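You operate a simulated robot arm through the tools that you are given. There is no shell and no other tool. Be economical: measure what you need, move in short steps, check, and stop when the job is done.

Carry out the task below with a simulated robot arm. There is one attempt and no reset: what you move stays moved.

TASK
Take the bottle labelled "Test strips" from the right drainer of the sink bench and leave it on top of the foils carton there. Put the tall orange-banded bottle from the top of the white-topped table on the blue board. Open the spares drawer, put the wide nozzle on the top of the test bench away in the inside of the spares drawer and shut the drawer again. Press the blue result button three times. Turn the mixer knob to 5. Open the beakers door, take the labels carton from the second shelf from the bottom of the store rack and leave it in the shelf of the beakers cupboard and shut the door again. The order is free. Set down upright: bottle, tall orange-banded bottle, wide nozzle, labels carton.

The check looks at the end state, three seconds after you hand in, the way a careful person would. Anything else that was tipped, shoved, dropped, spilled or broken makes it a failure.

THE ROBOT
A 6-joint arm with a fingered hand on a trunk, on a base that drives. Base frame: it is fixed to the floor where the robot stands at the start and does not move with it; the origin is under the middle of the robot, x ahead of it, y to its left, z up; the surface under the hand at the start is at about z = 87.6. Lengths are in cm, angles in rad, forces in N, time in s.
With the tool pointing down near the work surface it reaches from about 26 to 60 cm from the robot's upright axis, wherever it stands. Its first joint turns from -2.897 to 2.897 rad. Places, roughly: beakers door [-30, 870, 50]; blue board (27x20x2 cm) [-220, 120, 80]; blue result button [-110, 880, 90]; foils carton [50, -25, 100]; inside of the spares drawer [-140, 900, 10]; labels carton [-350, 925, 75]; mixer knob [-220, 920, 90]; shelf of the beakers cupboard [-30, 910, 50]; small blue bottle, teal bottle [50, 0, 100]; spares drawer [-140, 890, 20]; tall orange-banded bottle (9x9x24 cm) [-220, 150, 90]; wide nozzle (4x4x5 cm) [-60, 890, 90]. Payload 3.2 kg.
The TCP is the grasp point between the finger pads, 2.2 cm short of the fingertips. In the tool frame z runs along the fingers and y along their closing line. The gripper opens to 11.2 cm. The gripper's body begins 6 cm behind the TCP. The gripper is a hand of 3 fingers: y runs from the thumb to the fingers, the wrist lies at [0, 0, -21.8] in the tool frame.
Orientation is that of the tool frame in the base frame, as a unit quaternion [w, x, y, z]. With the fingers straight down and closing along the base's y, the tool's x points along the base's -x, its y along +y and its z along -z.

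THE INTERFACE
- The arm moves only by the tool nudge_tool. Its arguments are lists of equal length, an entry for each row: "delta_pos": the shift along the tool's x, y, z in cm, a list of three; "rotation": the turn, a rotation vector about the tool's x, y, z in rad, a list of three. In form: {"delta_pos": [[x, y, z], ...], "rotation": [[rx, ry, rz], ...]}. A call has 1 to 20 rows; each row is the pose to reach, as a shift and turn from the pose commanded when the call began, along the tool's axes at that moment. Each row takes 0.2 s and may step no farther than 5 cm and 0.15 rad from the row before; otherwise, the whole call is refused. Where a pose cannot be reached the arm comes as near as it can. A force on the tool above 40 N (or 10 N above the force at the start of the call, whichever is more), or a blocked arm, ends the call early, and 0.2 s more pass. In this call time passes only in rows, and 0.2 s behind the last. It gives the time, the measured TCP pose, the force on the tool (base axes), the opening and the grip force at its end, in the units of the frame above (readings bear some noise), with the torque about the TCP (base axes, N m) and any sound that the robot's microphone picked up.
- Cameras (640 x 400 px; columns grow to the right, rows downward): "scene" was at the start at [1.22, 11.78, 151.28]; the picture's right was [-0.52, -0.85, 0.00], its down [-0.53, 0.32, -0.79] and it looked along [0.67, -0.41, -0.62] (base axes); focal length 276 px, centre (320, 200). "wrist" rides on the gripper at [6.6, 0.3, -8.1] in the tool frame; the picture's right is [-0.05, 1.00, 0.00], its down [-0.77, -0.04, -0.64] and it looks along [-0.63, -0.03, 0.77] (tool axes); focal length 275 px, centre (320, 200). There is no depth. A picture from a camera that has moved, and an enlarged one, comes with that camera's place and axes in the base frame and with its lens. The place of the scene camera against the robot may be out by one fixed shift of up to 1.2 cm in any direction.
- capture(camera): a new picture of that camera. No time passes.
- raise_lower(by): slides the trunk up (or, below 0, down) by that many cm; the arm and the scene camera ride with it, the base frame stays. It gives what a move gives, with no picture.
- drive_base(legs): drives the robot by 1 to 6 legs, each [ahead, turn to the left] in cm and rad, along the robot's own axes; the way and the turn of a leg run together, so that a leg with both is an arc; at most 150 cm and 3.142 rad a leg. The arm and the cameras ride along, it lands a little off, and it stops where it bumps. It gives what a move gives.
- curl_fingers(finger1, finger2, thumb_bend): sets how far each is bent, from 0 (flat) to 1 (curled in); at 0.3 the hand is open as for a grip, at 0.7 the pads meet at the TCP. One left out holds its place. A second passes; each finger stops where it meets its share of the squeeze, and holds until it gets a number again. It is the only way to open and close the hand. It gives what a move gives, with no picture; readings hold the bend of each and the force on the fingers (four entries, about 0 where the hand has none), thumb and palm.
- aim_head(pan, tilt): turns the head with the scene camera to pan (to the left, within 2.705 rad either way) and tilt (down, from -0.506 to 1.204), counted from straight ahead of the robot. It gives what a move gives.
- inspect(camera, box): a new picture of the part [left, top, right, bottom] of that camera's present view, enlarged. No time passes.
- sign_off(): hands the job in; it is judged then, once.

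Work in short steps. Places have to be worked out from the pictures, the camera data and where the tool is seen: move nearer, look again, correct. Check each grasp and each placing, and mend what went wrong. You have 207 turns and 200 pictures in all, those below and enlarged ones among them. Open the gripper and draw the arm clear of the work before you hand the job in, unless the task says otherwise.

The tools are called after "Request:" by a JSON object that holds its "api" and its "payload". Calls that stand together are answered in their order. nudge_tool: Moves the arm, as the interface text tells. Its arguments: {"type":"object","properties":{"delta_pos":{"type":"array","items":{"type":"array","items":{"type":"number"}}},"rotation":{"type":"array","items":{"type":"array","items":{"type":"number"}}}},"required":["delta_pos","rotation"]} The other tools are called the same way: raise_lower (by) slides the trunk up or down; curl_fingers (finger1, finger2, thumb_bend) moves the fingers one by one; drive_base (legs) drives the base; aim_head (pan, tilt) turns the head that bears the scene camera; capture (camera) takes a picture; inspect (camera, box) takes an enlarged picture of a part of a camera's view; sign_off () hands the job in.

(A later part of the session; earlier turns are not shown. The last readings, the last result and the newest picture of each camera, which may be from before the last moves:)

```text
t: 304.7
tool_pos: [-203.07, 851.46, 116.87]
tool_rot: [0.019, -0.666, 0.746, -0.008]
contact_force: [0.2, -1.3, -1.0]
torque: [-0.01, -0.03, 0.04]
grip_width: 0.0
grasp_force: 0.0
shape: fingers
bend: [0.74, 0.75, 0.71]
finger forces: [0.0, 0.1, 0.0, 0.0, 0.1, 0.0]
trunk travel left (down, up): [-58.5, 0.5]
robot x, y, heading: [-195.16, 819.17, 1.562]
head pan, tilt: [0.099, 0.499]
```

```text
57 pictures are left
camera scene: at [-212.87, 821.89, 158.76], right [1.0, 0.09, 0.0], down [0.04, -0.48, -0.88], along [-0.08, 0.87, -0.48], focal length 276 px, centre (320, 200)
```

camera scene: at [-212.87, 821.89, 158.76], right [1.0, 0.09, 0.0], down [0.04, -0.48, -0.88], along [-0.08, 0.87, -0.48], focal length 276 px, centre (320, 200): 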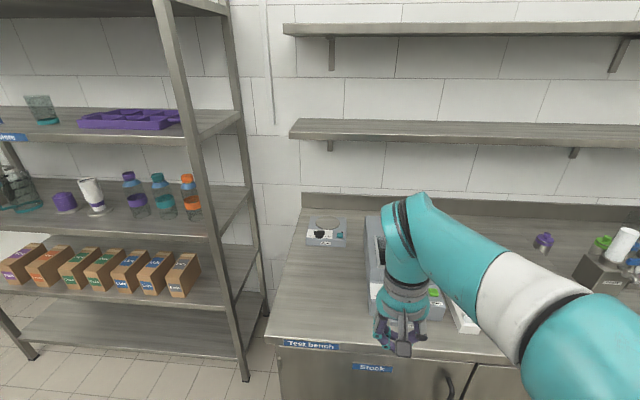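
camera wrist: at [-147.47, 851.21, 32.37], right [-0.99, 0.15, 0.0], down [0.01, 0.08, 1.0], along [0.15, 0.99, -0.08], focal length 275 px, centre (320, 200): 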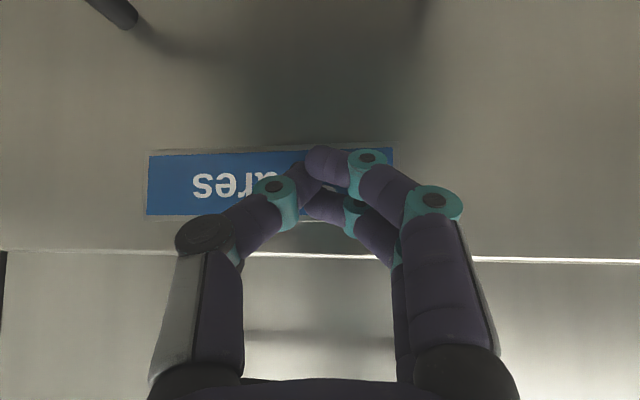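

I enlarge the mixer to see the dial.

Request:
{"api": "inspect", "payload": {"camera": "scene", "box": [296, 205, 360, 255]}}

```text
8.00 times, centred on (328, 230) of scene
camera zoom: at [-212.87, 821.89, 158.76], right [1.0, 0.09, 0.0], down [0.04, -0.48, -0.88], along [-0.08, 0.87, -0.48], focal length 2206 px, centre (256, -40)
```

zoom: 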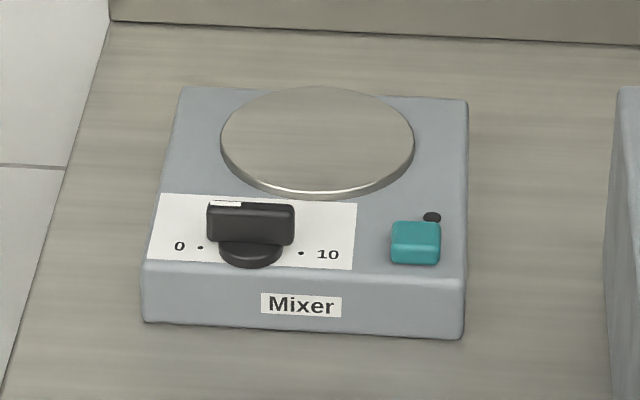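

The mixer's knob sits on its flat top at about [-221.5, 911.5], vertical axis; 0 left, 10 right, so 5 should be away from the viewer. From the bench front it is too far for a vertical hand, but from the bench's left end (robot at about x -258) it is in reach. I drive there in steps.

Request:
{"api": "drive_base", "payload": {"legs": [[0, 1.575], [62.5, 0], [0, -1.57]]}}

Request:
{"api": "aim_head", "payload": {"pan": -0.5, "tilt": 0.75}}

Request:
{"api": "capture", "payload": {"camera": "scene"}}

```text
t: 315.8
tool_pos: [-265.04, 851.44, 116.84]
tool_rot: [0.02, -0.671, 0.742, -0.007]
contact_force: [0.3, -0.1, -0.7]
torque: [0.04, -0.01, 0.01]
grip_width: 0.0
grasp_force: 0.0
shape: fingers
bend: [0.74, 0.75, 0.71]
finger forces: [0.1, 0.0, 0.1, 0.1, 0.0, 0.0]
trunk travel left (down, up): [-58.5, 0.5]
robot x, y, heading: [-256.82, 818.98, 1.578]
head pan, tilt: [0.099, 0.499]
```

```text
t: 316.8
tool_pos: [-264.99, 851.49, 116.74]
tool_rot: [0.019, -0.671, 0.741, -0.006]
contact_force: [0.6, 0.0, 0.2]
torque: [-0.01, -0.01, 0.03]
grip_width: 0.0
grasp_force: 0.0
shape: fingers
bend: [0.74, 0.75, 0.71]
finger forces: [0.0, 0.1, 0.0, 0.0, 0.0, 0.0]
trunk travel left (down, up): [-58.5, 0.5]
robot x, y, heading: [-256.88, 819.0, 1.58]
head pan, tilt: [-0.499, 0.75]
```

```text
55 pictures are left
camera scene: at [-269.64, 820.01, 156.57], right [0.88, -0.47, 0.0], down [-0.32, -0.6, -0.73], along [0.35, 0.64, -0.68], focal length 276 px, centre (320, 200)
```

scene: 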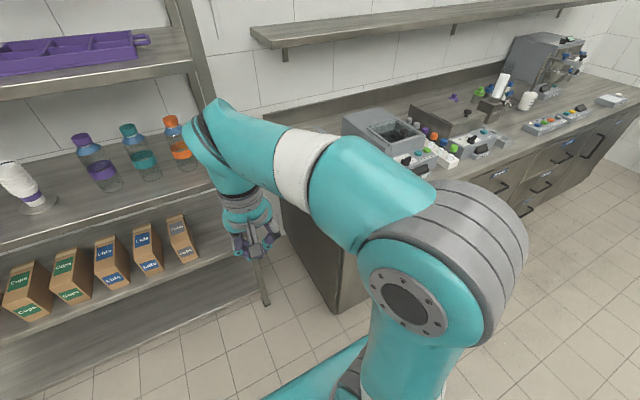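

Cabinet side is at x≈-226 and the rack post at (-260,902), so I can go to y≈862. First I swing the hand right, away from the rack, then drive 43 cm and bring the hand over the mixer.

Request:
{"api": "nudge_tool", "payload": {"delta_pos": [[-0.4, -4.5, 0], [-0.8, -9, 0], [-1.2, -13.5, 0], [-1.6, -18, 0], [-2, -22, 0]], "rotation": [[0, 0, 0], [0, 0, 0], [0, 0, 0], [0, 0, 0], [0, 0, 0]]}}

Request:
{"api": "drive_base", "payload": {"legs": [[25, 0], [18, 0]]}}

Request:
{"api": "capture", "payload": {"camera": "wrist"}}

```text
t: 318.0
tool_pos: [-242.82, 851.4, 117.65]
tool_rot: [0.019, -0.67, 0.742, -0.008]
contact_force: [0.7, 0.7, -0.3]
torque: [0.0, 0.01, 0.02]
grip_width: 0.0
grasp_force: 0.1
shape: fingers
bend: [0.74, 0.75, 0.71]
finger forces: [0.1, 0.0, 0.1, 0.0, 0.1, 0.0]
trunk travel left (down, up): [-58.5, 0.5]
robot x, y, heading: [-256.46, 818.55, 1.578]
head pan, tilt: [-0.499, 0.75]
```

```text
t: 320.9
tool_pos: [-242.74, 892.71, 117.62]
tool_rot: [0.02, -0.668, 0.744, -0.008]
contact_force: [-0.4, 0.6, 0.1]
torque: [-0.01, 0.02, 0.03]
grip_width: 0.0
grasp_force: 0.2
shape: fingers
bend: [0.74, 0.75, 0.71]
finger forces: [0.1, 0.1, 0.1, 0.0, 0.1, 0.1]
trunk travel left (down, up): [-58.5, 0.5]
robot x, y, heading: [-256.83, 860.36, 1.569]
head pan, tilt: [-0.499, 0.75]
```

```text
54 pictures are left
camera wrist: at [-244.0, 886.04, 125.49], right [-0.99, 0.15, -0.04], down [0.09, 0.75, 0.65], along [0.13, 0.64, -0.76], focal length 275 px, centre (320, 200)
```

wrist: 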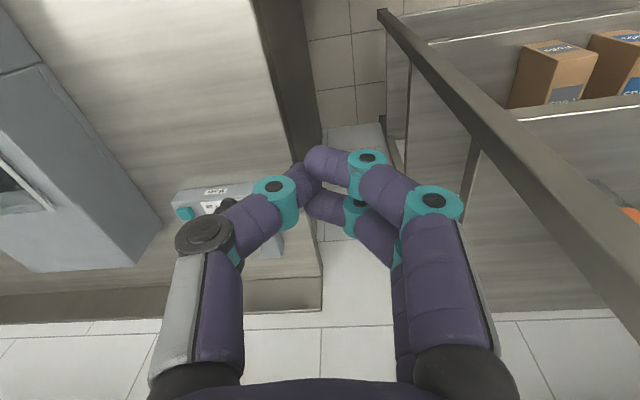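

Now I rotate the hand (closing axis along y for the knob's bar) while moving above the mixer at z≈110.

Request:
{"api": "nudge_tool", "payload": {"delta_pos": [[-1.5, -1.4, 0], [-3, -2.8, 0], [-4.6, -4.2, 0.5], [-6.2, -5.7, 1], [-7.8, -7.1, 1.5], [-9.3, -8.5, 2], [-10.9, -9.9, 2.5], [-12.4, -11.3, 3], [-14, -12.8, 4], [-15.5, -14.2, 5], [-17, -15.6, 6], [-18.6, -17, 7]], "rotation": [[0, 0, -0.14], [0, 0, -0.28], [0, 0, -0.42], [0, 0, -0.56], [0, 0, -0.7], [0, 0, -0.84], [0, 0, -0.98], [0, 0, -1.12], [0, 0, -1.26], [0, 0, -1.4], [0, 0, -1.54], [0, 0, -1.68]]}}

Request:
{"api": "curl_fingers", "payload": {"finger1": 0.5, "finger2": 0.5, "thumb_bend": 0.5}}

Request:
{"api": "capture", "payload": {"camera": "wrist"}}

```text
t: 323.4
tool_pos: [-240.33, 899.75, 88.78]
tool_rot: [-0.048, 0.993, -0.022, 0.105]
contact_force: [0.4, -0.5, 0.1]
torque: [0.0, 0.02, -0.01]
grip_width: 0.0
grasp_force: 0.0
shape: fingers
bend: [0.74, 0.75, 0.71]
finger forces: [0.0, 0.0, 0.0, 0.0, 0.0, 0.0]
out of reach, approached as far as the arm can: row 4, 5, 6, 7, 8, 9, 10, 11, 12
trunk travel left (down, up): [-58.5, 0.5]
robot x, y, heading: [-257.0, 860.35, 1.563]
head pan, tilt: [-0.499, 0.75]
```

```text
t: 324.4
tool_pos: [-240.39, 899.81, 88.89]
tool_rot: [-0.048, 0.993, -0.022, 0.105]
contact_force: [-0.4, -0.4, -0.2]
torque: [-0.01, -0.01, -0.01]
grip_width: 5.41
grasp_force: 0.1
shape: fingers
bend: [0.5, 0.5, 0.5]
finger forces: [0.0, 0.1, 0.1, 0.1, 0.1, 0.0]
trunk travel left (down, up): [-58.5, 0.5]
robot x, y, heading: [-256.44, 860.16, 1.571]
head pan, tilt: [-0.499, 0.75]
```

```text
53 pictures are left
camera wrist: at [-235.62, 898.36, 98.08], right [-0.08, -0.99, -0.11], down [-0.89, 0.02, 0.46], along [-0.46, 0.13, -0.88], focal length 275 px, centre (320, 200)
```

wrist: 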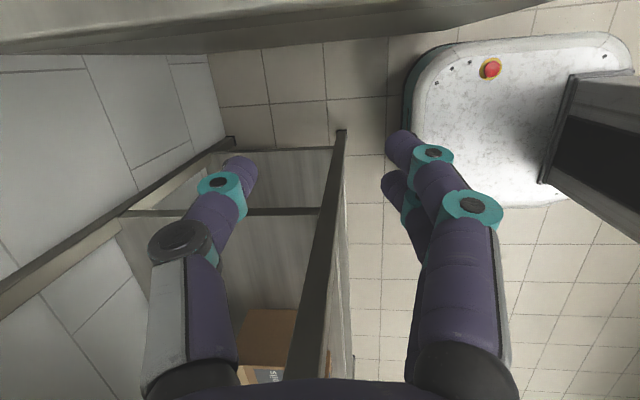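

That orientation is beyond a wrist limit: the hand ended low at [-240, 900, 89] in the free gap. I lift it straight up first to see how it responds.

Request:
{"api": "nudge_tool", "payload": {"delta_pos": [[0, 0, -3], [0, 0, -6]], "rotation": [[0, 0, 0.14], [0, 0, 0.28]]}}

```text
t: 325.1
tool_pos: [-242.32, 898.92, 94.77]
tool_rot: [-0.062, 0.98, -0.162, 0.098]
contact_force: [0.5, -0.7, -0.4]
torque: [0.03, 0.01, 0.0]
grip_width: 5.44
grasp_force: 0.1
shape: fingers
bend: [0.5, 0.5, 0.5]
finger forces: [0.1, 0.0, 0.1, 0.0, 0.0, 0.0]
trunk travel left (down, up): [-58.5, 0.5]
robot x, y, heading: [-256.78, 860.37, 1.571]
head pan, tilt: [-0.499, 0.75]
```

It responds from the measured pose. I lift further and remove the tilt, before turning the wrist the other way.

Request:
{"api": "nudge_tool", "payload": {"delta_pos": [[0.7, -0.6, -3.9], [1.4, -1.2, -7.8], [2.0, -1.8, -11.7]], "rotation": [[-0.05, -0.06, 0], [-0.1, -0.115, 0], [-0.153, -0.172, 0]]}}

Request:
{"api": "nudge_tool", "payload": {"delta_pos": [[0, 0, 0], [0, 0, 0], [0, 0, 0], [0, 0, 0], [0, 0, 0], [0, 0, 0], [0, 0, 0], [0, 0, 0], [0, 0, 0], [0, 0, 0]], "rotation": [[0, 0, 0.14], [0, 0, 0.28], [0, 0, 0.42], [0, 0, 0.56], [0, 0, 0.7], [0, 0, 0.84], [0, 0, 0.98], [0, 0, 1.12], [0, 0, 1.26], [0, 0, 1.36]]}}

```text
t: 325.9
tool_pos: [-252.82, 897.89, 99.69]
tool_rot: [-0.016, 0.983, -0.18, 0.034]
contact_force: [0.5, -0.1, 1.4]
torque: [0.0, -0.02, 0.0]
grip_width: 5.46
grasp_force: 0.1
shape: fingers
bend: [0.5, 0.5, 0.5]
finger forces: [0.0, 0.1, 0.0, 0.1, 0.0, 0.0]
out of reach, approached as far as the arm can: row 1, 2, 3
trunk travel left (down, up): [-58.5, 0.5]
robot x, y, heading: [-256.81, 860.06, 1.566]
head pan, tilt: [-0.499, 0.75]
```

```text
t: 328.1
tool_pos: [-252.69, 897.28, 99.48]
tool_rot: [0.036, -0.651, 0.758, -0.016]
contact_force: [-0.2, 0.5, -0.7]
torque: [0.02, -0.01, 0.03]
grip_width: 5.47
grasp_force: 0.2
shape: fingers
bend: [0.5, 0.5, 0.5]
finger forces: [0.0, 0.0, 0.0, 0.0, 0.0, 0.0]
trunk travel left (down, up): [-58.5, 0.5]
robot x, y, heading: [-257.0, 860.36, 1.573]
head pan, tilt: [-0.499, 0.75]
```

Nominal orientation is back. I move away from the rack post: right 12 cm and up 10 cm.

Request:
{"api": "nudge_tool", "payload": {"delta_pos": [[0.3, -3.5, -2], [0.6, -6.5, -4.5], [0.9, -9.5, -7], [1.15, -12.3, -10]], "rotation": [[0, 0, 0], [0, 0, 0], [0, 0, 0], [0, 0, 0]]}}

Request:
{"api": "nudge_tool", "payload": {"delta_pos": [[-1, -1.5, 0], [-2, -3, 0], [-3, -4.5, 0], [-4, -6, 0], [-5, -7.5, 0], [-6, -9, 0], [-7, -10.5, 0], [-8, -12, 0], [-9, -13.5, 0.5], [-10, -15, 1]], "rotation": [[0, 0, 0.14], [0, 0, 0.28], [0, 0, 0.42], [0, 0, 0.56], [0, 0, 0.7], [0, 0, 0.84], [0, 0, 0.98], [0, 0, 1.12], [0, 0, 1.26], [0, 0, 1.4]]}}

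Request:
{"api": "capture", "payload": {"camera": "wrist"}}

```text
t: 329.1
tool_pos: [-241.43, 894.18, 110.63]
tool_rot: [0.036, -0.652, 0.757, -0.016]
contact_force: [0.2, -0.4, 0.1]
torque: [-0.01, 0.01, -0.04]
grip_width: 5.47
grasp_force: 0.1
shape: fingers
bend: [0.5, 0.5, 0.5]
finger forces: [0.0, 0.0, 0.1, 0.0, 0.1, 0.1]
trunk travel left (down, up): [-58.5, 0.5]
robot x, y, heading: [-257.17, 860.88, 1.571]
head pan, tilt: [-0.499, 0.75]
```

```text
t: 331.2
tool_pos: [-224.96, 901.99, 110.8]
tool_rot: [0.038, -0.01, 0.999, 0.011]
contact_force: [0.0, -0.5, -0.1]
torque: [-0.01, 0.06, 0.01]
grip_width: 5.45
grasp_force: 0.1
shape: fingers
bend: [0.5, 0.5, 0.5]
finger forces: [0.0, 0.1, 0.1, 0.1, 0.1, 0.0]
trunk travel left (down, up): [-58.5, 0.5]
robot x, y, heading: [-257.29, 860.64, 1.57]
head pan, tilt: [-0.499, 0.75]
```

```text
52 pictures are left
camera wrist: at [-232.23, 902.08, 118.32], right [0.03, 1.0, 0.02], down [0.72, -0.04, 0.69], along [0.69, 0.0, -0.72], focal length 275 px, centre (320, 200)
```

wrist: 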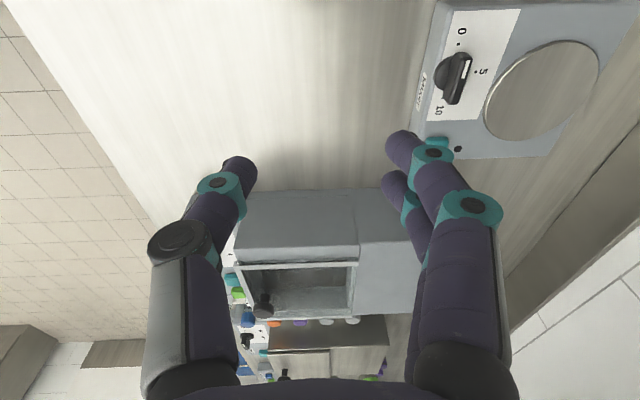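

Excellent: the dial is visible from above, with 0, 5 and 10. I enlarge it.

Request:
{"api": "inspect", "payload": {"camera": "wrist", "box": [410, 10, 510, 130]}}

```text
3.33 times, centred on (460, 70) of wrist
camera zoom: at [-232.23, 902.08, 118.32], right [0.03, 1.0, 0.02], down [0.72, -0.04, 0.69], along [0.69, 0.0, -0.72], focal length 918 px, centre (-147, 633)
```

zoom: 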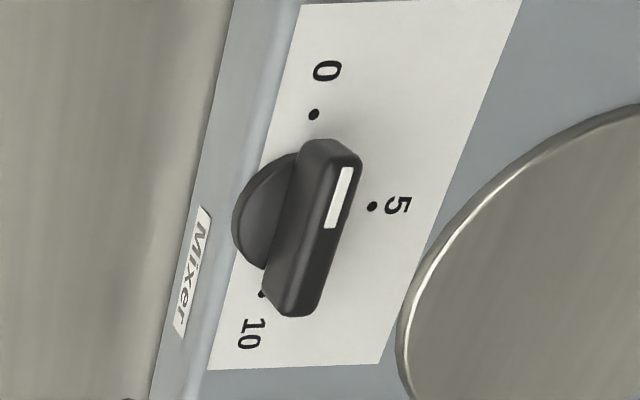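

From the dial marks: knob centre ≈[-222, 915.4] with panel z≈90; pointer at 0 (towards -x), 5 towards +y, i.e. a 90° clockwise turn. It is slightly out of vertical reach (65 cm), so I reposition the base to about (-253.5, 864.5).

Request:
{"api": "drive_base", "payload": {"legs": [[0, 0.085], [-44, 0], [0, -0.085]]}}

```text
t: 334.9
tool_pos: [-221.29, 858.1, 110.88]
tool_rot: [0.037, -0.007, 0.999, 0.011]
contact_force: [0.4, 0.8, -0.3]
torque: [0.03, 0.02, -0.01]
grip_width: 5.46
grasp_force: 0.1
shape: fingers
bend: [0.5, 0.5, 0.5]
finger forces: [0.1, 0.1, 0.1, 0.1, 0.1, 0.1]
trunk travel left (down, up): [-58.5, 0.5]
robot x, y, heading: [-252.91, 816.79, 1.557]
head pan, tilt: [-0.499, 0.75]
```

At x≈-253. Forward 46.5 cm, in two legs.

Request:
{"api": "drive_base", "payload": {"legs": [[0, 0.01], [40, 0], [6.5, 0]]}}

Request:
{"api": "nudge_tool", "payload": {"delta_pos": [[0.2, 2.5, 1.5], [0.3, 5, 3], [0.4, 7, 5], [0.5, 8.5, 7.5]], "rotation": [[0.005, 0.02, 0], [0.01, 0.04, 0], [0.015, 0.06, 0], [0.022, 0.076, 0]]}}

Request:
{"api": "capture", "payload": {"camera": "wrist"}}

```text
t: 337.4
tool_pos: [-221.27, 892.12, 110.72]
tool_rot: [0.038, -0.004, 0.999, 0.01]
contact_force: [0.1, -0.2, -0.3]
torque: [0.0, -0.02, -0.02]
grip_width: 5.46
grasp_force: 0.0
shape: fingers
bend: [0.5, 0.5, 0.5]
finger forces: [0.1, 0.1, 0.0, 0.1, 0.0, 0.1]
trunk travel left (down, up): [-58.5, 0.5]
robot x, y, heading: [-253.78, 850.72, 1.55]
head pan, tilt: [-0.499, 0.75]
stopped in leg 2: the robot was blocked; the commanded pose is now the measured one
```

```text
t: 338.4
tool_pos: [-221.92, 900.76, 103.06]
tool_rot: [-0.002, -0.006, 1.0, -0.001]
contact_force: [-0.8, 0.2, 0.2]
torque: [-0.01, 0.01, -0.03]
grip_width: 5.47
grasp_force: 0.1
shape: fingers
bend: [0.5, 0.5, 0.5]
finger forces: [0.0, 0.1, 0.0, 0.0, 0.1, 0.1]
out of reach, approached as far as the arm can: row 4
trunk travel left (down, up): [-58.5, 0.5]
robot x, y, heading: [-253.53, 851.25, 1.553]
head pan, tilt: [-0.499, 0.75]
```

```text
50 pictures are left
camera wrist: at [-228.43, 901.03, 111.12], right [0.04, 1.0, 0.0], down [0.77, -0.03, 0.63], along [0.63, -0.03, -0.77], focal length 275 px, centre (320, 200)
```

wrist: 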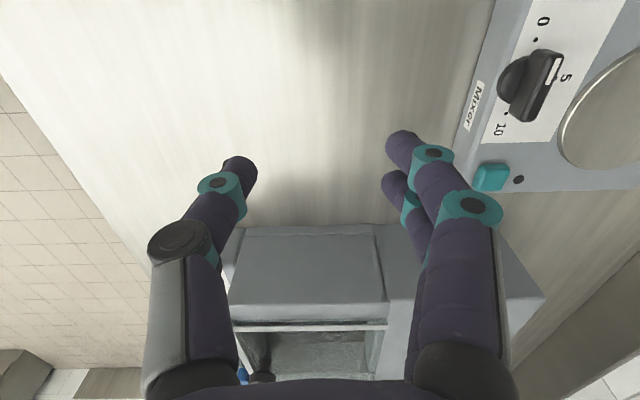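

The base touched the bench side at that x, so x≈-257 is the limit. I pull the hand in and up, and re-align the base to (-257, 862); I'll use a small lean for the remaining reach.

Request:
{"api": "nudge_tool", "payload": {"delta_pos": [[0, -4, -1.5], [0, -8, -4], [0, -11, -7.5]], "rotation": [[0, 0, 0], [0, 0, 0], [0, 0, 0]]}}

Request:
{"api": "drive_base", "payload": {"legs": [[-20, 0], [0, -0.16], [-18, 0], [0, 0.178]]}}

Request:
{"api": "drive_base", "payload": {"legs": [[30, 0], [18, 0]]}}

```text
t: 339.2
tool_pos: [-219.08, 891.63, 114.3]
tool_rot: [-0.01, -0.004, 1.0, -0.01]
contact_force: [0.7, -0.7, 0.4]
torque: [0.01, 0.02, -0.03]
grip_width: 5.49
grasp_force: 0.1
shape: fingers
bend: [0.5, 0.5, 0.5]
finger forces: [0.0, 0.1, 0.0, 0.0, 0.0, 0.0]
out of reach, approached as far as the arm can: row 1, 2, 3
trunk travel left (down, up): [-58.5, 0.5]
robot x, y, heading: [-253.77, 851.36, 1.556]
head pan, tilt: [-0.499, 0.75]
```

```text
t: 343.3
tool_pos: [-223.23, 855.02, 114.05]
tool_rot: [-0.009, -0.014, 1.0, -0.012]
contact_force: [-1.1, -0.1, -0.3]
torque: [-0.05, -0.02, 0.04]
grip_width: 5.5
grasp_force: 0.0
shape: fingers
bend: [0.5, 0.5, 0.5]
finger forces: [0.0, 0.0, 0.0, 0.0, 0.0, 0.0]
trunk travel left (down, up): [-58.5, 0.5]
robot x, y, heading: [-257.05, 813.55, 1.576]
head pan, tilt: [-0.499, 0.75]
```

```text
t: 346.4
tool_pos: [-222.98, 902.47, 114.1]
tool_rot: [-0.01, -0.009, 1.0, -0.011]
contact_force: [-0.6, -0.9, 0.1]
torque: [-0.03, 0.01, 0.0]
grip_width: 5.47
grasp_force: 0.0
shape: fingers
bend: [0.5, 0.5, 0.5]
finger forces: [0.0, 0.0, 0.1, 0.0, 0.0, 0.1]
trunk travel left (down, up): [-58.5, 0.5]
robot x, y, heading: [-257.16, 861.3, 1.565]
head pan, tilt: [-0.499, 0.75]
```

Base at (-257.2, 861.3). I go 2 cm further, then tilt the hand 0.3 rad (wrist towards -y) and approach above the knob.

Request:
{"api": "drive_base", "payload": {"legs": [[2, 0]]}}

Request:
{"api": "nudge_tool", "payload": {"delta_pos": [[0, 2, 3], [-0.3, 4, 6], [-0.6, 6, 9], [-1, 7.5, 12]], "rotation": [[-0.08, 0, 0], [-0.16, 0, 0], [-0.23, 0, 0], [-0.3, 0, 0]]}}

Request:
{"api": "capture", "payload": {"camera": "wrist"}}

```text
t: 347.2
tool_pos: [-222.97, 904.64, 114.09]
tool_rot: [-0.009, -0.011, 1.0, -0.011]
contact_force: [0.1, 0.7, -0.9]
torque: [-0.06, -0.01, 0.01]
grip_width: 5.52
grasp_force: 0.0
shape: fingers
bend: [0.5, 0.5, 0.5]
finger forces: [0.1, 0.0, 0.0, 0.0, 0.1, 0.0]
trunk travel left (down, up): [-58.5, 0.5]
robot x, y, heading: [-256.83, 863.52, 1.566]
head pan, tilt: [-0.499, 0.75]
```

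```text
t: 348.2
tool_pos: [-223.46, 903.84, 119.98]
tool_rot: [-0.043, -0.013, 0.994, 0.102]
contact_force: [1.3, 0.8, 0.6]
torque: [-0.03, -0.02, 0.02]
grip_width: 5.49
grasp_force: 0.1
shape: fingers
bend: [0.5, 0.5, 0.5]
finger forces: [0.0, 0.0, 0.0, 0.0, 0.0, 0.0]
out of reach, approached as far as the arm can: row 1, 2, 3, 4
trunk travel left (down, up): [-58.5, 0.5]
robot x, y, heading: [-257.09, 863.26, 1.568]
head pan, tilt: [-0.499, 0.75]
```

```text
49 pictures are left
camera wrist: at [-229.42, 902.27, 128.38], right [0.03, 0.98, 0.2], down [0.82, -0.14, 0.55], along [0.56, 0.15, -0.81], focal length 275 px, centre (320, 200)
```

wrist: 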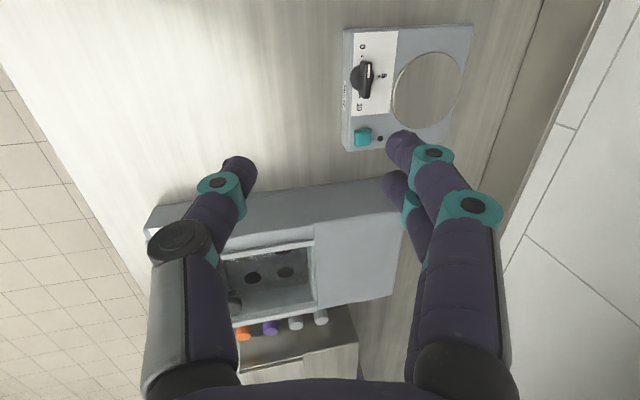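

The solver can't keep that orientation out there. I change the plan: return to the natural hand orientation (with a radial lean it reaches) and turn the knob by pushing its bar with the closed fingertips. First un-tilt and rotate back.

Request:
{"api": "nudge_tool", "payload": {"delta_pos": [[0, -0.5, 0], [0, -1, 0]], "rotation": [[0.1, -0.04, 0], [0.204, -0.083, 0]]}}

Request:
{"api": "nudge_tool", "payload": {"delta_pos": [[0, 0, 0.5], [0, 0, 1], [0, 0, 2], [0, 0, 3], [0, 0, 4], [0, 0, 5], [0, 0, 6], [0, 0, 6]], "rotation": [[0, 0, -0.13], [0, 0, -0.26], [0, 0, -0.39], [0, 0, -0.52], [0, 0, -0.65], [0, 0, -0.78], [0, 0, -0.9], [0, 0, -1.02]]}}

Request:
{"api": "curl_fingers", "payload": {"finger1": 0.7, "finger2": 0.7, "thumb_bend": 0.7}}

```text
t: 348.8
tool_pos: [-224.1, 904.24, 119.35]
tool_rot: [-0.022, -0.013, 0.998, 0.057]
contact_force: [1.3, -0.2, 0.0]
torque: [0.0, -0.03, 0.0]
grip_width: 5.52
grasp_force: 0.1
shape: fingers
bend: [0.5, 0.5, 0.5]
finger forces: [0.0, 0.0, 0.0, 0.0, 0.0, 0.1]
out of reach, approached as far as the arm can: row 1, 2
trunk travel left (down, up): [-58.5, 0.5]
robot x, y, heading: [-256.74, 863.35, 1.566]
head pan, tilt: [-0.499, 0.75]
```

```text
t: 350.6
tool_pos: [-226.01, 906.54, 117.54]
tool_rot: [-0.002, -0.493, 0.868, 0.056]
contact_force: [-0.9, 0.0, -0.1]
torque: [0.02, 0.02, 0.04]
grip_width: 5.5
grasp_force: 0.0
shape: fingers
bend: [0.5, 0.5, 0.5]
finger forces: [0.0, 0.0, 0.0, 0.0, 0.0, 0.1]
out of reach, approached as far as the arm can: row 3, 4, 5, 6, 7, 8
trunk travel left (down, up): [-58.5, 0.5]
robot x, y, heading: [-257.27, 863.69, 1.567]
head pan, tilt: [-0.499, 0.75]
```

```text
t: 351.6
tool_pos: [-225.93, 906.53, 117.55]
tool_rot: [-0.002, -0.492, 0.869, 0.057]
contact_force: [-0.4, 0.1, 0.5]
torque: [-0.01, 0.0, -0.01]
grip_width: 0.3
grasp_force: 0.0
shape: fingers
bend: [0.7, 0.7, 0.7]
finger forces: [0.1, 0.0, 0.0, 0.1, 0.0, 0.1]
trunk travel left (down, up): [-58.5, 0.5]
robot x, y, heading: [-257.06, 863.14, 1.561]
head pan, tilt: [-0.499, 0.75]
```

The limit is simply arm length at that height; lower down it reaches. I lean the hand radially (0.28 rad) and descend to just south-west of the knob's pointer end, tips at z≈96.

Request:
{"api": "nudge_tool", "payload": {"delta_pos": [[-0.7, -0.1, 4], [-1.4, -0.2, 8], [-2, -0.4, 12], [-2.7, -0.5, 16], [-3.4, -0.6, 19.6]], "rotation": [[0.02, -0.045, 0], [0.04, -0.09, 0], [0.06, -0.135, 0], [0.08, -0.18, 0], [0.101, -0.226, 0]]}}

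Request:
{"api": "capture", "payload": {"camera": "wrist"}}

```text
t: 352.8
tool_pos: [-226.92, 905.8, 123.07]
tool_rot: [0.064, -0.494, 0.866, 0.049]
contact_force: [0.2, 0.1, 0.2]
torque: [0.0, 0.0, -0.02]
grip_width: 0.28
grasp_force: 0.0
shape: fingers
bend: [0.7, 0.7, 0.7]
finger forces: [0.0, 0.0, 0.1, 0.1, 0.1, 0.1]
out of reach, approached as far as the arm can: row 1, 2, 3, 4, 5
trunk travel left (down, up): [-58.5, 0.5]
robot x, y, heading: [-256.81, 863.28, 1.567]
head pan, tilt: [-0.499, 0.75]
```

```text
48 pictures are left
camera wrist: at [-231.13, 899.26, 129.96], right [-0.84, 0.55, 0.03], down [0.38, 0.54, 0.75], along [0.39, 0.64, -0.66], focal length 275 px, centre (320, 200)
```

wrist: 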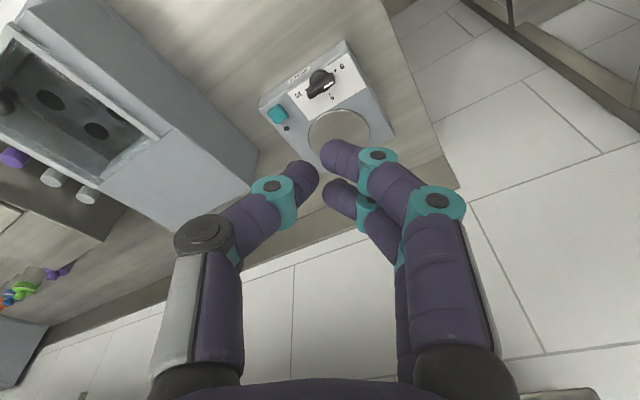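

The arm was caught fully stretched. I pull the hand in towards the robot first, then lower, then extend.

Request:
{"api": "nudge_tool", "payload": {"delta_pos": [[4, 0, 0], [8, 0, 0], [12, 0, 0]], "rotation": [[0, 0, 0], [0, 0, 0], [0, 0, 0]]}}

Request:
{"api": "nudge_tool", "payload": {"delta_pos": [[0, 0, 4], [0, 0, 8], [0, 0, 12]], "rotation": [[0, 0, 0], [0, 0, 0], [0, 0, 0]]}}

```text
t: 353.6
tool_pos: [-232.38, 895.95, 121.69]
tool_rot: [0.064, -0.493, 0.866, 0.048]
contact_force: [0.0, 0.3, -1.6]
torque: [0.01, -0.01, 0.01]
grip_width: 0.21
grasp_force: 0.0
shape: fingers
bend: [0.7, 0.7, 0.7]
finger forces: [0.1, 0.0, 0.0, 0.0, 0.1, 0.1]
out of reach, approached as far as the arm can: row 1
trunk travel left (down, up): [-58.5, 0.5]
robot x, y, heading: [-256.99, 863.33, 1.566]
head pan, tilt: [-0.499, 0.75]
```

```text
t: 354.4
tool_pos: [-231.85, 897.3, 110.04]
tool_rot: [0.063, -0.493, 0.866, 0.048]
contact_force: [1.4, 0.2, 0.5]
torque: [0.02, -0.01, -0.03]
grip_width: 0.27
grasp_force: 0.1
shape: fingers
bend: [0.7, 0.7, 0.7]
finger forces: [0.0, 0.0, 0.0, 0.1, 0.1, 0.1]
trunk travel left (down, up): [-58.5, 0.5]
robot x, y, heading: [-257.08, 863.27, 1.564]
head pan, tilt: [-0.499, 0.75]
```

Good response. Now lower first, then extend to the start point south-west of the pointer end.

Request:
{"api": "nudge_tool", "payload": {"delta_pos": [[0.8, -0.1, 4.9], [1.57, -0.2, 9.8], [-2, 0.1, 11], [-6, 0.4, 12.2], [-10, 0.65, 13.3], [-13.3, 0.88, 14.2]], "rotation": [[0, 0, 0], [0, 0, 0], [0, -0.03, 0], [0, -0.06, 0], [0, -0.09, 0], [0, -0.12, 0]]}}

Request:
{"api": "capture", "payload": {"camera": "wrist"}}

```text
t: 355.8
tool_pos: [-225.08, 910.97, 98.23]
tool_rot: [0.116, -0.489, 0.861, 0.077]
contact_force: [0.8, -0.7, -0.4]
torque: [0.02, -0.03, 0.02]
grip_width: 0.26
grasp_force: 0.0
shape: fingers
bend: [0.7, 0.7, 0.7]
finger forces: [0.0, 0.0, 0.0, 0.0, 0.0, 0.0]
trunk travel left (down, up): [-58.5, 0.5]
robot x, y, heading: [-257.01, 863.24, 1.566]
head pan, tilt: [-0.499, 0.75]
```

```text
47 pictures are left
camera wrist: at [-229.59, 903.66, 104.09], right [-0.84, 0.55, 0.03], down [0.33, 0.46, 0.82], along [0.43, 0.7, -0.57], focal length 275 px, centre (320, 200)
```

wrist: 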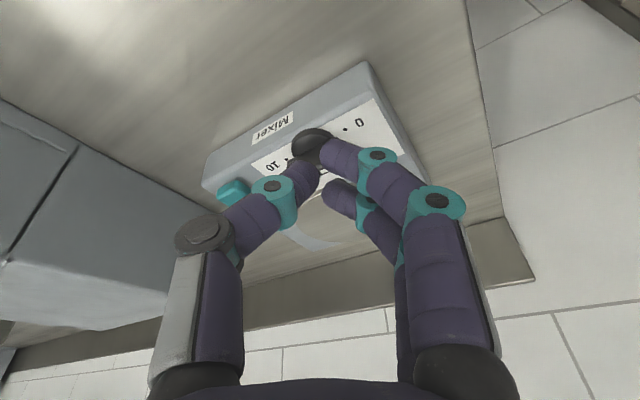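

Pose is exact now. The dial centre comes to [-222.4, 915.1]. To push with a single fingertip I curl the thumb and finger 1 away, and look.

Request:
{"api": "curl_fingers", "payload": {"finger1": 1.0, "finger2": 0.6, "thumb_bend": 0.3}}

Request:
{"api": "capture", "payload": {"camera": "wrist"}}

```text
t: 356.8
tool_pos: [-225.13, 910.91, 98.31]
tool_rot: [0.115, -0.49, 0.861, 0.077]
contact_force: [0.3, -0.3, 0.0]
torque: [0.03, 0.02, 0.01]
grip_width: 4.63
grasp_force: 0.1
shape: fingers
bend: [1.0, 0.6, 0.3]
finger forces: [0.0, 0.0, 0.1, 0.0, 0.0, 0.0]
trunk travel left (down, up): [-58.5, 0.5]
robot x, y, heading: [-256.51, 863.29, 1.565]
head pan, tilt: [-0.499, 0.75]
```

```text
46 pictures are left
camera wrist: at [-229.61, 903.59, 104.12], right [-0.84, 0.55, 0.03], down [0.33, 0.46, 0.82], along [0.43, 0.7, -0.57], focal length 275 px, centre (320, 200)
```

wrist: 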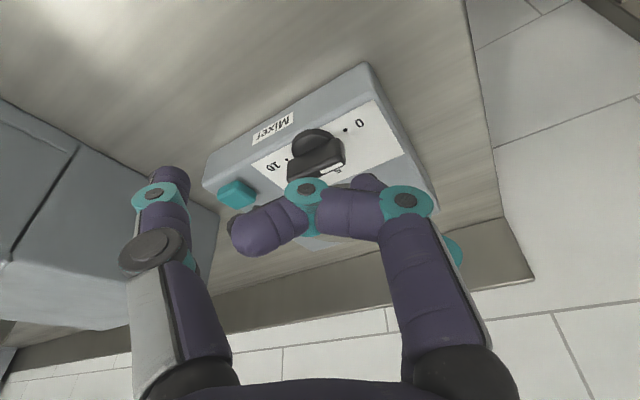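

Finger 1 is the front one; better to use it as the pusher and curl finger 2 instead.

Request:
{"api": "curl_fingers", "payload": {"finger1": 0.6, "finger2": 1.0, "thumb_bend": 0.3}}

Request:
{"api": "capture", "payload": {"camera": "wrist"}}

```text
t: 357.8
tool_pos: [-225.02, 910.85, 98.23]
tool_rot: [0.115, -0.49, 0.861, 0.077]
contact_force: [-0.2, 0.4, 0.6]
torque: [-0.01, -0.03, 0.0]
grip_width: 6.88
grasp_force: 0.0
shape: fingers
bend: [0.6, 1.0, 0.3]
finger forces: [0.0, 0.1, 0.0, 0.0, 0.0, 0.1]
trunk travel left (down, up): [-58.5, 0.5]
robot x, y, heading: [-256.92, 862.85, 1.567]
head pan, tilt: [-0.499, 0.75]
```

```text
45 pictures are left
camera wrist: at [-229.61, 903.59, 104.12], right [-0.84, 0.55, 0.03], down [0.33, 0.46, 0.82], along [0.43, 0.7, -0.57], focal length 275 px, centre (320, 200)
```

wrist: 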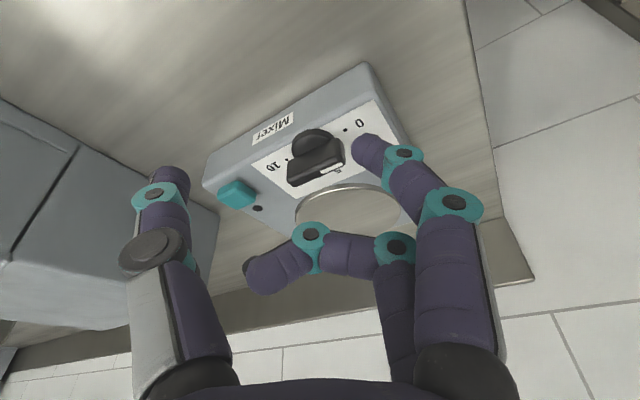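

Clear view now: finger 1's tip at about [-227, 911.4, 96]; bar's pointer end at [-224.5, 915.1], bar top z≈92.7. I place the tip just south of the pointer end at z≈91.7.

Request:
{"api": "nudge_tool", "payload": {"delta_pos": [[-2.64, -1.88, 0.71], [-2.0, -1.92, 2.9], [-1.45, -1.97, 4.9]], "rotation": [[0, 0, 0], [0, 0, 0], [0, 0, 0]]}}

Request:
{"api": "capture", "payload": {"camera": "wrist"}}

```text
t: 358.6
tool_pos: [-221.92, 912.58, 93.95]
tool_rot: [0.116, -0.49, 0.861, 0.078]
contact_force: [0.8, -0.5, -1.0]
torque: [-0.01, 0.0, -0.01]
grip_width: 6.9
grasp_force: 0.1
shape: fingers
bend: [0.6, 1.0, 0.3]
finger forces: [0.0, 0.1, 0.0, 0.0, 0.0, 0.0]
trunk travel left (down, up): [-58.5, 0.5]
robot x, y, heading: [-257.35, 863.51, 1.566]
head pan, tilt: [-0.499, 0.75]
```

```text
44 pictures are left
camera wrist: at [-226.48, 905.25, 99.78], right [-0.84, 0.55, 0.03], down [0.33, 0.46, 0.82], along [0.43, 0.7, -0.57], focal length 275 px, centre (320, 200)
```

wrist: 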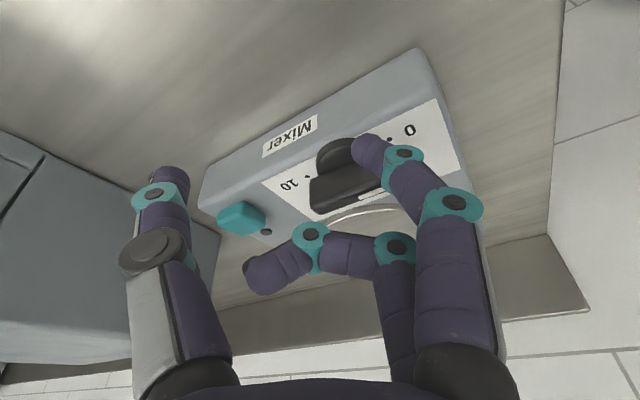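

The tip is in front of the bar's pointer end. I push north 2.6 cm in small steps and look.

Request:
{"api": "nudge_tool", "payload": {"delta_pos": [[-0.66, 0.41, 0.2], [-1.32, 0.81, 0.39], [-1.82, 1.12, 0.54], [-2.15, 1.32, 0.63]], "rotation": [[0, 0, 0], [0, 0, 0], [0, 0, 0], [0, 0, 0]]}}

Request:
{"api": "capture", "payload": {"camera": "wrist"}}

```text
t: 359.6
tool_pos: [-222.04, 915.25, 93.9]
tool_rot: [0.115, -0.49, 0.86, 0.078]
contact_force: [0.3, -0.7, -0.5]
torque: [0.0, 0.03, 0.05]
grip_width: 6.8
grasp_force: 1.2
shape: fingers
bend: [0.61, 1.0, 0.3]
finger forces: [1.4, 0.0, 0.1, 0.0, 0.0, 0.0]
trunk travel left (down, up): [-58.5, 0.5]
robot x, y, heading: [-256.5, 863.31, 1.567]
head pan, tilt: [-0.499, 0.75]
```

```text
43 pictures are left
camera wrist: at [-226.52, 908.04, 99.82], right [-0.84, 0.55, 0.03], down [0.33, 0.46, 0.82], along [0.43, 0.7, -0.57], focal length 275 px, centre (320, 200)
```

wrist: 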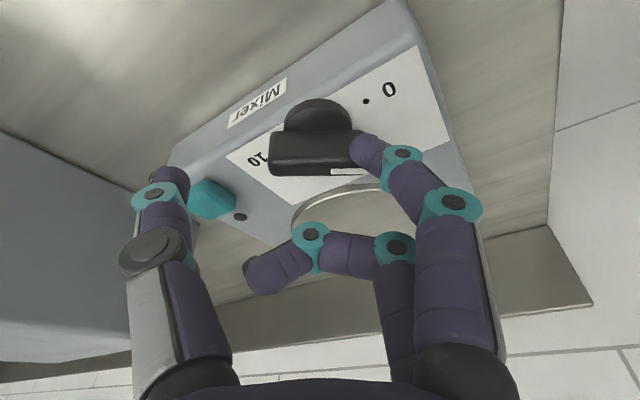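

The bar is turning. Push another 1.6 cm.

Request:
{"api": "nudge_tool", "payload": {"delta_pos": [[-0.66, 0.41, 0.2], [-1.32, 0.81, 0.39]], "rotation": [[0, 0, 0], [0, 0, 0]]}}

Request:
{"api": "capture", "payload": {"camera": "wrist"}}

```text
t: 360.2
tool_pos: [-222.04, 916.83, 93.7]
tool_rot: [0.115, -0.491, 0.86, 0.077]
contact_force: [0.5, -0.2, 0.8]
torque: [-0.06, 0.0, 0.01]
grip_width: 6.94
grasp_force: 0.3
shape: fingers
bend: [0.6, 1.0, 0.3]
finger forces: [0.6, 0.1, 0.0, 0.0, 0.0, 0.0]
trunk travel left (down, up): [-58.5, 0.5]
robot x, y, heading: [-256.75, 862.99, 1.567]
head pan, tilt: [-0.499, 0.75]
```

```text
42 pictures are left
camera wrist: at [-226.47, 909.6, 99.76], right [-0.84, 0.55, 0.03], down [0.33, 0.46, 0.82], along [0.43, 0.7, -0.57], focal length 275 px, centre (320, 200)
```

wrist: 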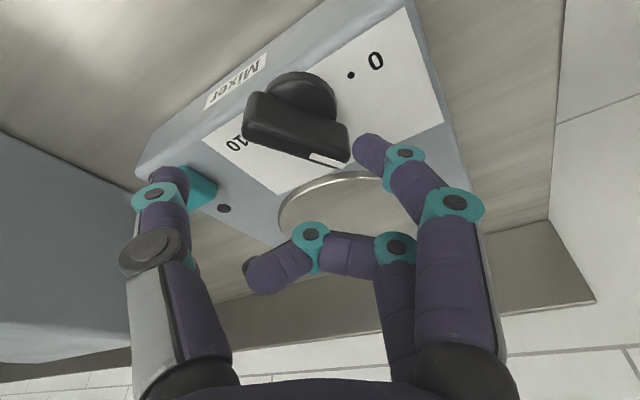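

Pointer is at about 62° (≈3.4). I shift the tip 0.6 cm south and push east in small steps.

Request:
{"api": "nudge_tool", "payload": {"delta_pos": [[0.5, -0.3, -0.15], [0.25, -0.73, -0.09], [0.0, -1.17, -0.02]], "rotation": [[0, 0, 0], [0, 0, 0], [0, 0, 0]]}}

Request:
{"api": "capture", "payload": {"camera": "wrist"}}

```text
t: 361.0
tool_pos: [-220.94, 916.34, 93.86]
tool_rot: [0.116, -0.49, 0.86, 0.077]
contact_force: [-2.8, 0.1, 1.3]
torque: [0.0, 0.07, -0.02]
grip_width: 7.33
grasp_force: 1.2
shape: fingers
bend: [0.57, 1.0, 0.3]
finger forces: [2.4, 0.0, 0.1, 0.0, 0.0, 0.0]
trunk travel left (down, up): [-58.5, 0.5]
robot x, y, heading: [-257.02, 863.08, 1.568]
head pan, tilt: [-0.499, 0.75]
```

```text
41 pictures are left
camera wrist: at [-225.47, 909.06, 99.78], right [-0.84, 0.55, 0.03], down [0.33, 0.46, 0.82], along [0.43, 0.7, -0.57], focal length 275 px, centre (320, 200)
```

wrist: 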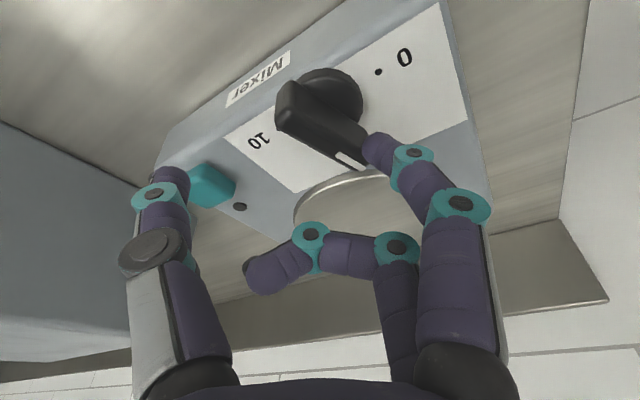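

About 76° (≈4.2). Push east another 0.55 cm.

Request:
{"api": "nudge_tool", "payload": {"delta_pos": [[-0.14, -0.24, 0.03], [-0.27, -0.47, 0.07]], "rotation": [[0, 0, 0], [0, 0, 0]]}}

Request:
{"api": "inspect", "payload": {"camera": "wrist", "box": [220, 30, 440, 210]}}

```text
t: 361.6
tool_pos: [-220.64, 916.36, 93.78]
tool_rot: [0.116, -0.49, 0.86, 0.078]
contact_force: [-3.3, 0.5, 0.9]
torque: [0.01, 0.07, 0.0]
grip_width: 7.5
grasp_force: 2.0
shape: fingers
bend: [0.57, 1.0, 0.3]
finger forces: [3.0, 0.0, 0.0, 0.0, 0.1, 0.0]
trunk travel left (down, up): [-58.5, 0.5]
robot x, y, heading: [-257.08, 863.59, 1.564]
head pan, tilt: [-0.499, 0.75]
```

```text
2.22 times, centred on (330, 120) of wrist
camera zoom: at [-225.05, 909.13, 99.76], right [-0.84, 0.55, 0.03], down [0.33, 0.46, 0.82], along [0.43, 0.7, -0.57], focal length 612 px, centre (298, 378)
```

zoom: 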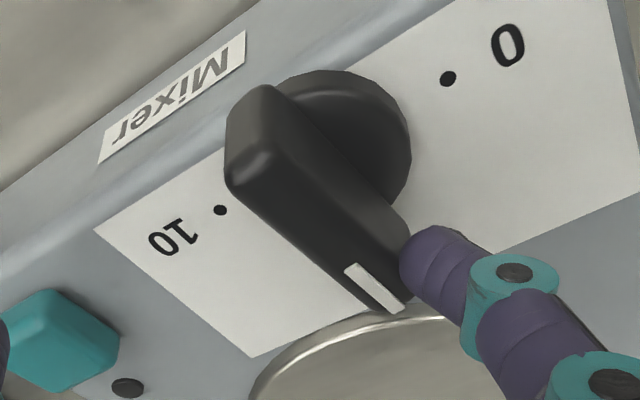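

About 81° (≈4.5). I push 0.35 cm more.

Request:
{"api": "nudge_tool", "payload": {"delta_pos": [[-0.1, -0.17, 0.02], [-0.2, -0.34, 0.05]], "rotation": [[0, 0, 0], [0, 0, 0]]}}

Request:
{"api": "inspect", "payload": {"camera": "wrist", "box": [220, 30, 440, 210]}}

```text
t: 362.2
tool_pos: [-220.12, 916.31, 93.92]
tool_rot: [0.115, -0.49, 0.861, 0.078]
contact_force: [-2.9, 2.3, 0.8]
torque: [0.04, 0.09, 0.02]
grip_width: 7.7
grasp_force: 1.3
shape: fingers
bend: [0.55, 1.0, 0.3]
finger forces: [3.5, 0.0, 0.1, 0.1, 0.0, 0.1]
trunk travel left (down, up): [-58.5, 0.5]
robot x, y, heading: [-257.36, 863.26, 1.564]
head pan, tilt: [-0.499, 0.75]
```

```text
2.22 times, centred on (330, 120) of wrist
camera zoom: at [-224.62, 909.06, 99.82], right [-0.84, 0.55, 0.03], down [0.33, 0.46, 0.82], along [0.43, 0.7, -0.57], focal length 612 px, centre (298, 378)
```

zoom: 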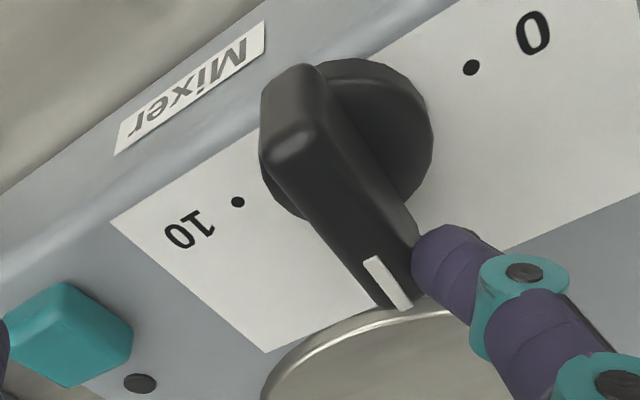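

The pointer is now at about 90° — on 5. I withdraw the finger westward, then up and back, and verify.

Request:
{"api": "nudge_tool", "payload": {"delta_pos": [[0.5, 0.86, -0.12], [1.0, 1.72, -0.25], [0.3, 1.7, -3], [-0.3, 1.7, -6], [3, 1.7, -9], [7, 1.7, -11], [11, 1.7, -13]], "rotation": [[0, 0, 0], [0, 0, 0], [0, 0, 0], [0, 0, 0], [0, 0, 0], [0, 0, 0], [0, 0, 0]]}}

Request:
{"api": "inspect", "payload": {"camera": "wrist", "box": [200, 0, 480, 200]}}

```text
t: 363.8
tool_pos: [-228.47, 904.85, 103.1]
tool_rot: [0.116, -0.491, 0.86, 0.077]
contact_force: [0.1, 0.2, 0.1]
torque: [0.0, -0.01, 0.01]
grip_width: 6.97
grasp_force: 0.1
shape: fingers
bend: [0.6, 1.0, 0.3]
finger forces: [0.0, 0.0, 0.0, 0.0, 0.0, 0.0]
trunk travel left (down, up): [-58.5, 0.5]
robot x, y, heading: [-256.98, 863.21, 1.566]
head pan, tilt: [-0.499, 0.75]
```

```text
2.00 times, centred on (340, 100) of wrist
camera zoom: at [-233.12, 897.63, 109.12], right [-0.84, 0.55, 0.03], down [0.33, 0.46, 0.82], along [0.43, 0.7, -0.57], focal length 551 px, centre (280, 400)
```

zoom: 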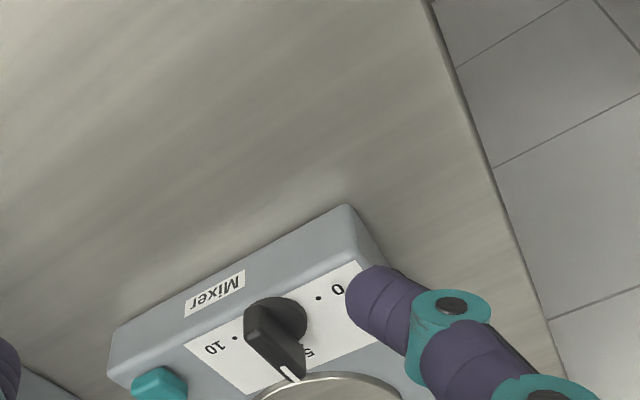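

The knob points to 5. Next, the Beakers door: I reverse, turn east and drive along the aisle to about x=-75, then face north.

Request:
{"api": "drive_base", "payload": {"legs": [[-45, 0], [0, -1.566], [150, 0], [32, 0], [0, 1.571]]}}

Request:
{"api": "aim_head", "payload": {"pan": -0.35, "tilt": 0.9}}

Request:
{"api": "capture", "payload": {"camera": "scene"}}

```text
t: 383.0
tool_pos: [-48.1, 869.7, 103.17]
tool_rot: [0.113, -0.517, 0.845, 0.082]
contact_force: [-0.7, -0.4, 0.1]
torque: [0.05, 0.02, -0.02]
grip_width: 6.96
grasp_force: 0.2
shape: fingers
bend: [0.6, 1.0, 0.3]
finger forces: [0.0, 0.0, 0.0, 0.0, 0.1, 0.0]
trunk travel left (down, up): [-58.5, 0.5]
robot x, y, heading: [-73.84, 826.4, 1.629]
head pan, tilt: [-0.499, 0.75]
```

```text
t: 383.7
tool_pos: [-48.01, 869.57, 103.19]
tool_rot: [0.113, -0.517, 0.845, 0.081]
contact_force: [0.1, 0.2, -0.7]
torque: [0.01, 0.02, -0.01]
grip_width: 6.98
grasp_force: 0.0
shape: fingers
bend: [0.6, 1.0, 0.3]
finger forces: [0.0, 0.0, 0.0, 0.1, 0.0, 0.1]
trunk travel left (down, up): [-58.5, 0.5]
robot x, y, heading: [-73.66, 826.1, 1.634]
head pan, tilt: [-0.351, 0.901]
```

```text
37 pictures are left
camera scene: at [-87.93, 826.19, 155.38], right [0.96, -0.29, 0.0], down [-0.23, -0.75, -0.62], along [0.18, 0.6, -0.78], focal length 276 px, centre (320, 200)
```

scene: 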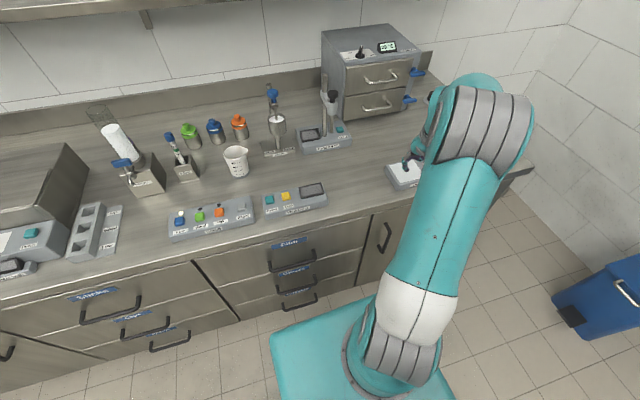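

I straighten the heading, back off to y≈788, lower the trunk to door-handle height, straighten the fingers, and look.

Request:
{"api": "drive_base", "payload": {"legs": [[0, -0.06], [-38, 0]]}}

Request:
{"api": "raise_lower", "payload": {"by": -38}}

Request:
{"api": "curl_fingers", "payload": {"finger1": 0.45, "finger2": 0.45, "thumb_bend": 0.45}}

Request:
{"api": "aim_head", "payload": {"pan": -0.15, "tilt": 0.55}}

Request:
{"api": "capture", "payload": {"camera": "scene"}}

```text
t: 386.5
tool_pos: [-45.49, 830.51, 103.15]
tool_rot: [0.115, -0.489, 0.861, 0.077]
contact_force: [0.4, 0.1, -0.1]
torque: [-0.01, -0.03, 0.01]
grip_width: 6.94
grasp_force: 0.1
shape: fingers
bend: [0.6, 1.0, 0.3]
finger forces: [0.0, 0.0, 0.1, 0.0, 0.1, 0.0]
trunk travel left (down, up): [-58.5, 0.5]
robot x, y, heading: [-74.16, 789.01, 1.564]
head pan, tilt: [-0.351, 0.901]
```

```text
t: 390.2
tool_pos: [-45.48, 830.54, 65.21]
tool_rot: [0.115, -0.489, 0.861, 0.077]
contact_force: [-0.1, -0.4, 0.5]
torque: [0.01, 0.02, -0.02]
grip_width: 6.95
grasp_force: 0.2
shape: fingers
bend: [0.6, 1.0, 0.3]
finger forces: [0.0, 0.0, 0.0, 0.0, 0.0, 0.1]
trunk travel left (down, up): [-20.5, 38.5]
robot x, y, heading: [-73.76, 789.0, 1.568]
head pan, tilt: [-0.351, 0.901]
```

```text
t: 391.2
tool_pos: [-45.46, 830.71, 65.24]
tool_rot: [0.115, -0.49, 0.861, 0.078]
contact_force: [-0.5, -0.8, -0.1]
torque: [-0.01, -0.03, 0.01]
grip_width: 6.94
grasp_force: 0.1
shape: fingers
bend: [0.45, 0.45, 0.45]
finger forces: [0.0, 0.0, 0.0, 0.0, 0.0, 0.1]
trunk travel left (down, up): [-20.5, 38.5]
robot x, y, heading: [-73.39, 788.7, 1.566]
head pan, tilt: [-0.351, 0.901]
```

```text
t: 392.0
tool_pos: [-45.44, 830.61, 65.21]
tool_rot: [0.114, -0.49, 0.861, 0.077]
contact_force: [0.6, 0.0, -0.3]
torque: [-0.02, -0.01, 0.04]
grip_width: 6.95
grasp_force: 0.1
shape: fingers
bend: [0.45, 0.45, 0.45]
finger forces: [0.1, 0.0, 0.1, 0.0, 0.1, 0.0]
trunk travel left (down, up): [-20.5, 38.5]
robot x, y, heading: [-73.49, 789.23, 1.566]
head pan, tilt: [-0.15, 0.55]
```

```text
36 pictures are left
camera scene: at [-89.26, 791.59, 120.3], right [0.99, -0.15, 0.0], down [-0.08, -0.52, -0.85], along [0.13, 0.84, -0.52], focal length 276 px, centre (320, 200)
```

scene: 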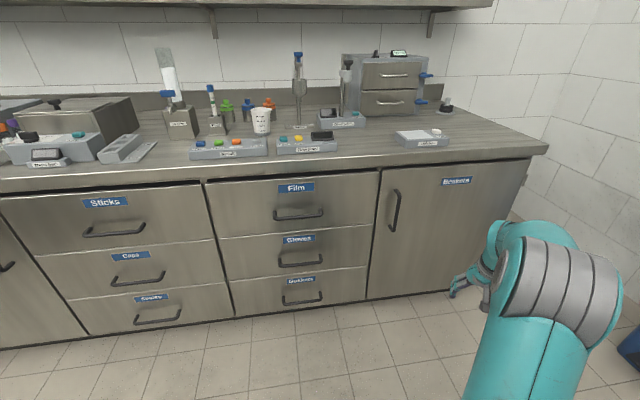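

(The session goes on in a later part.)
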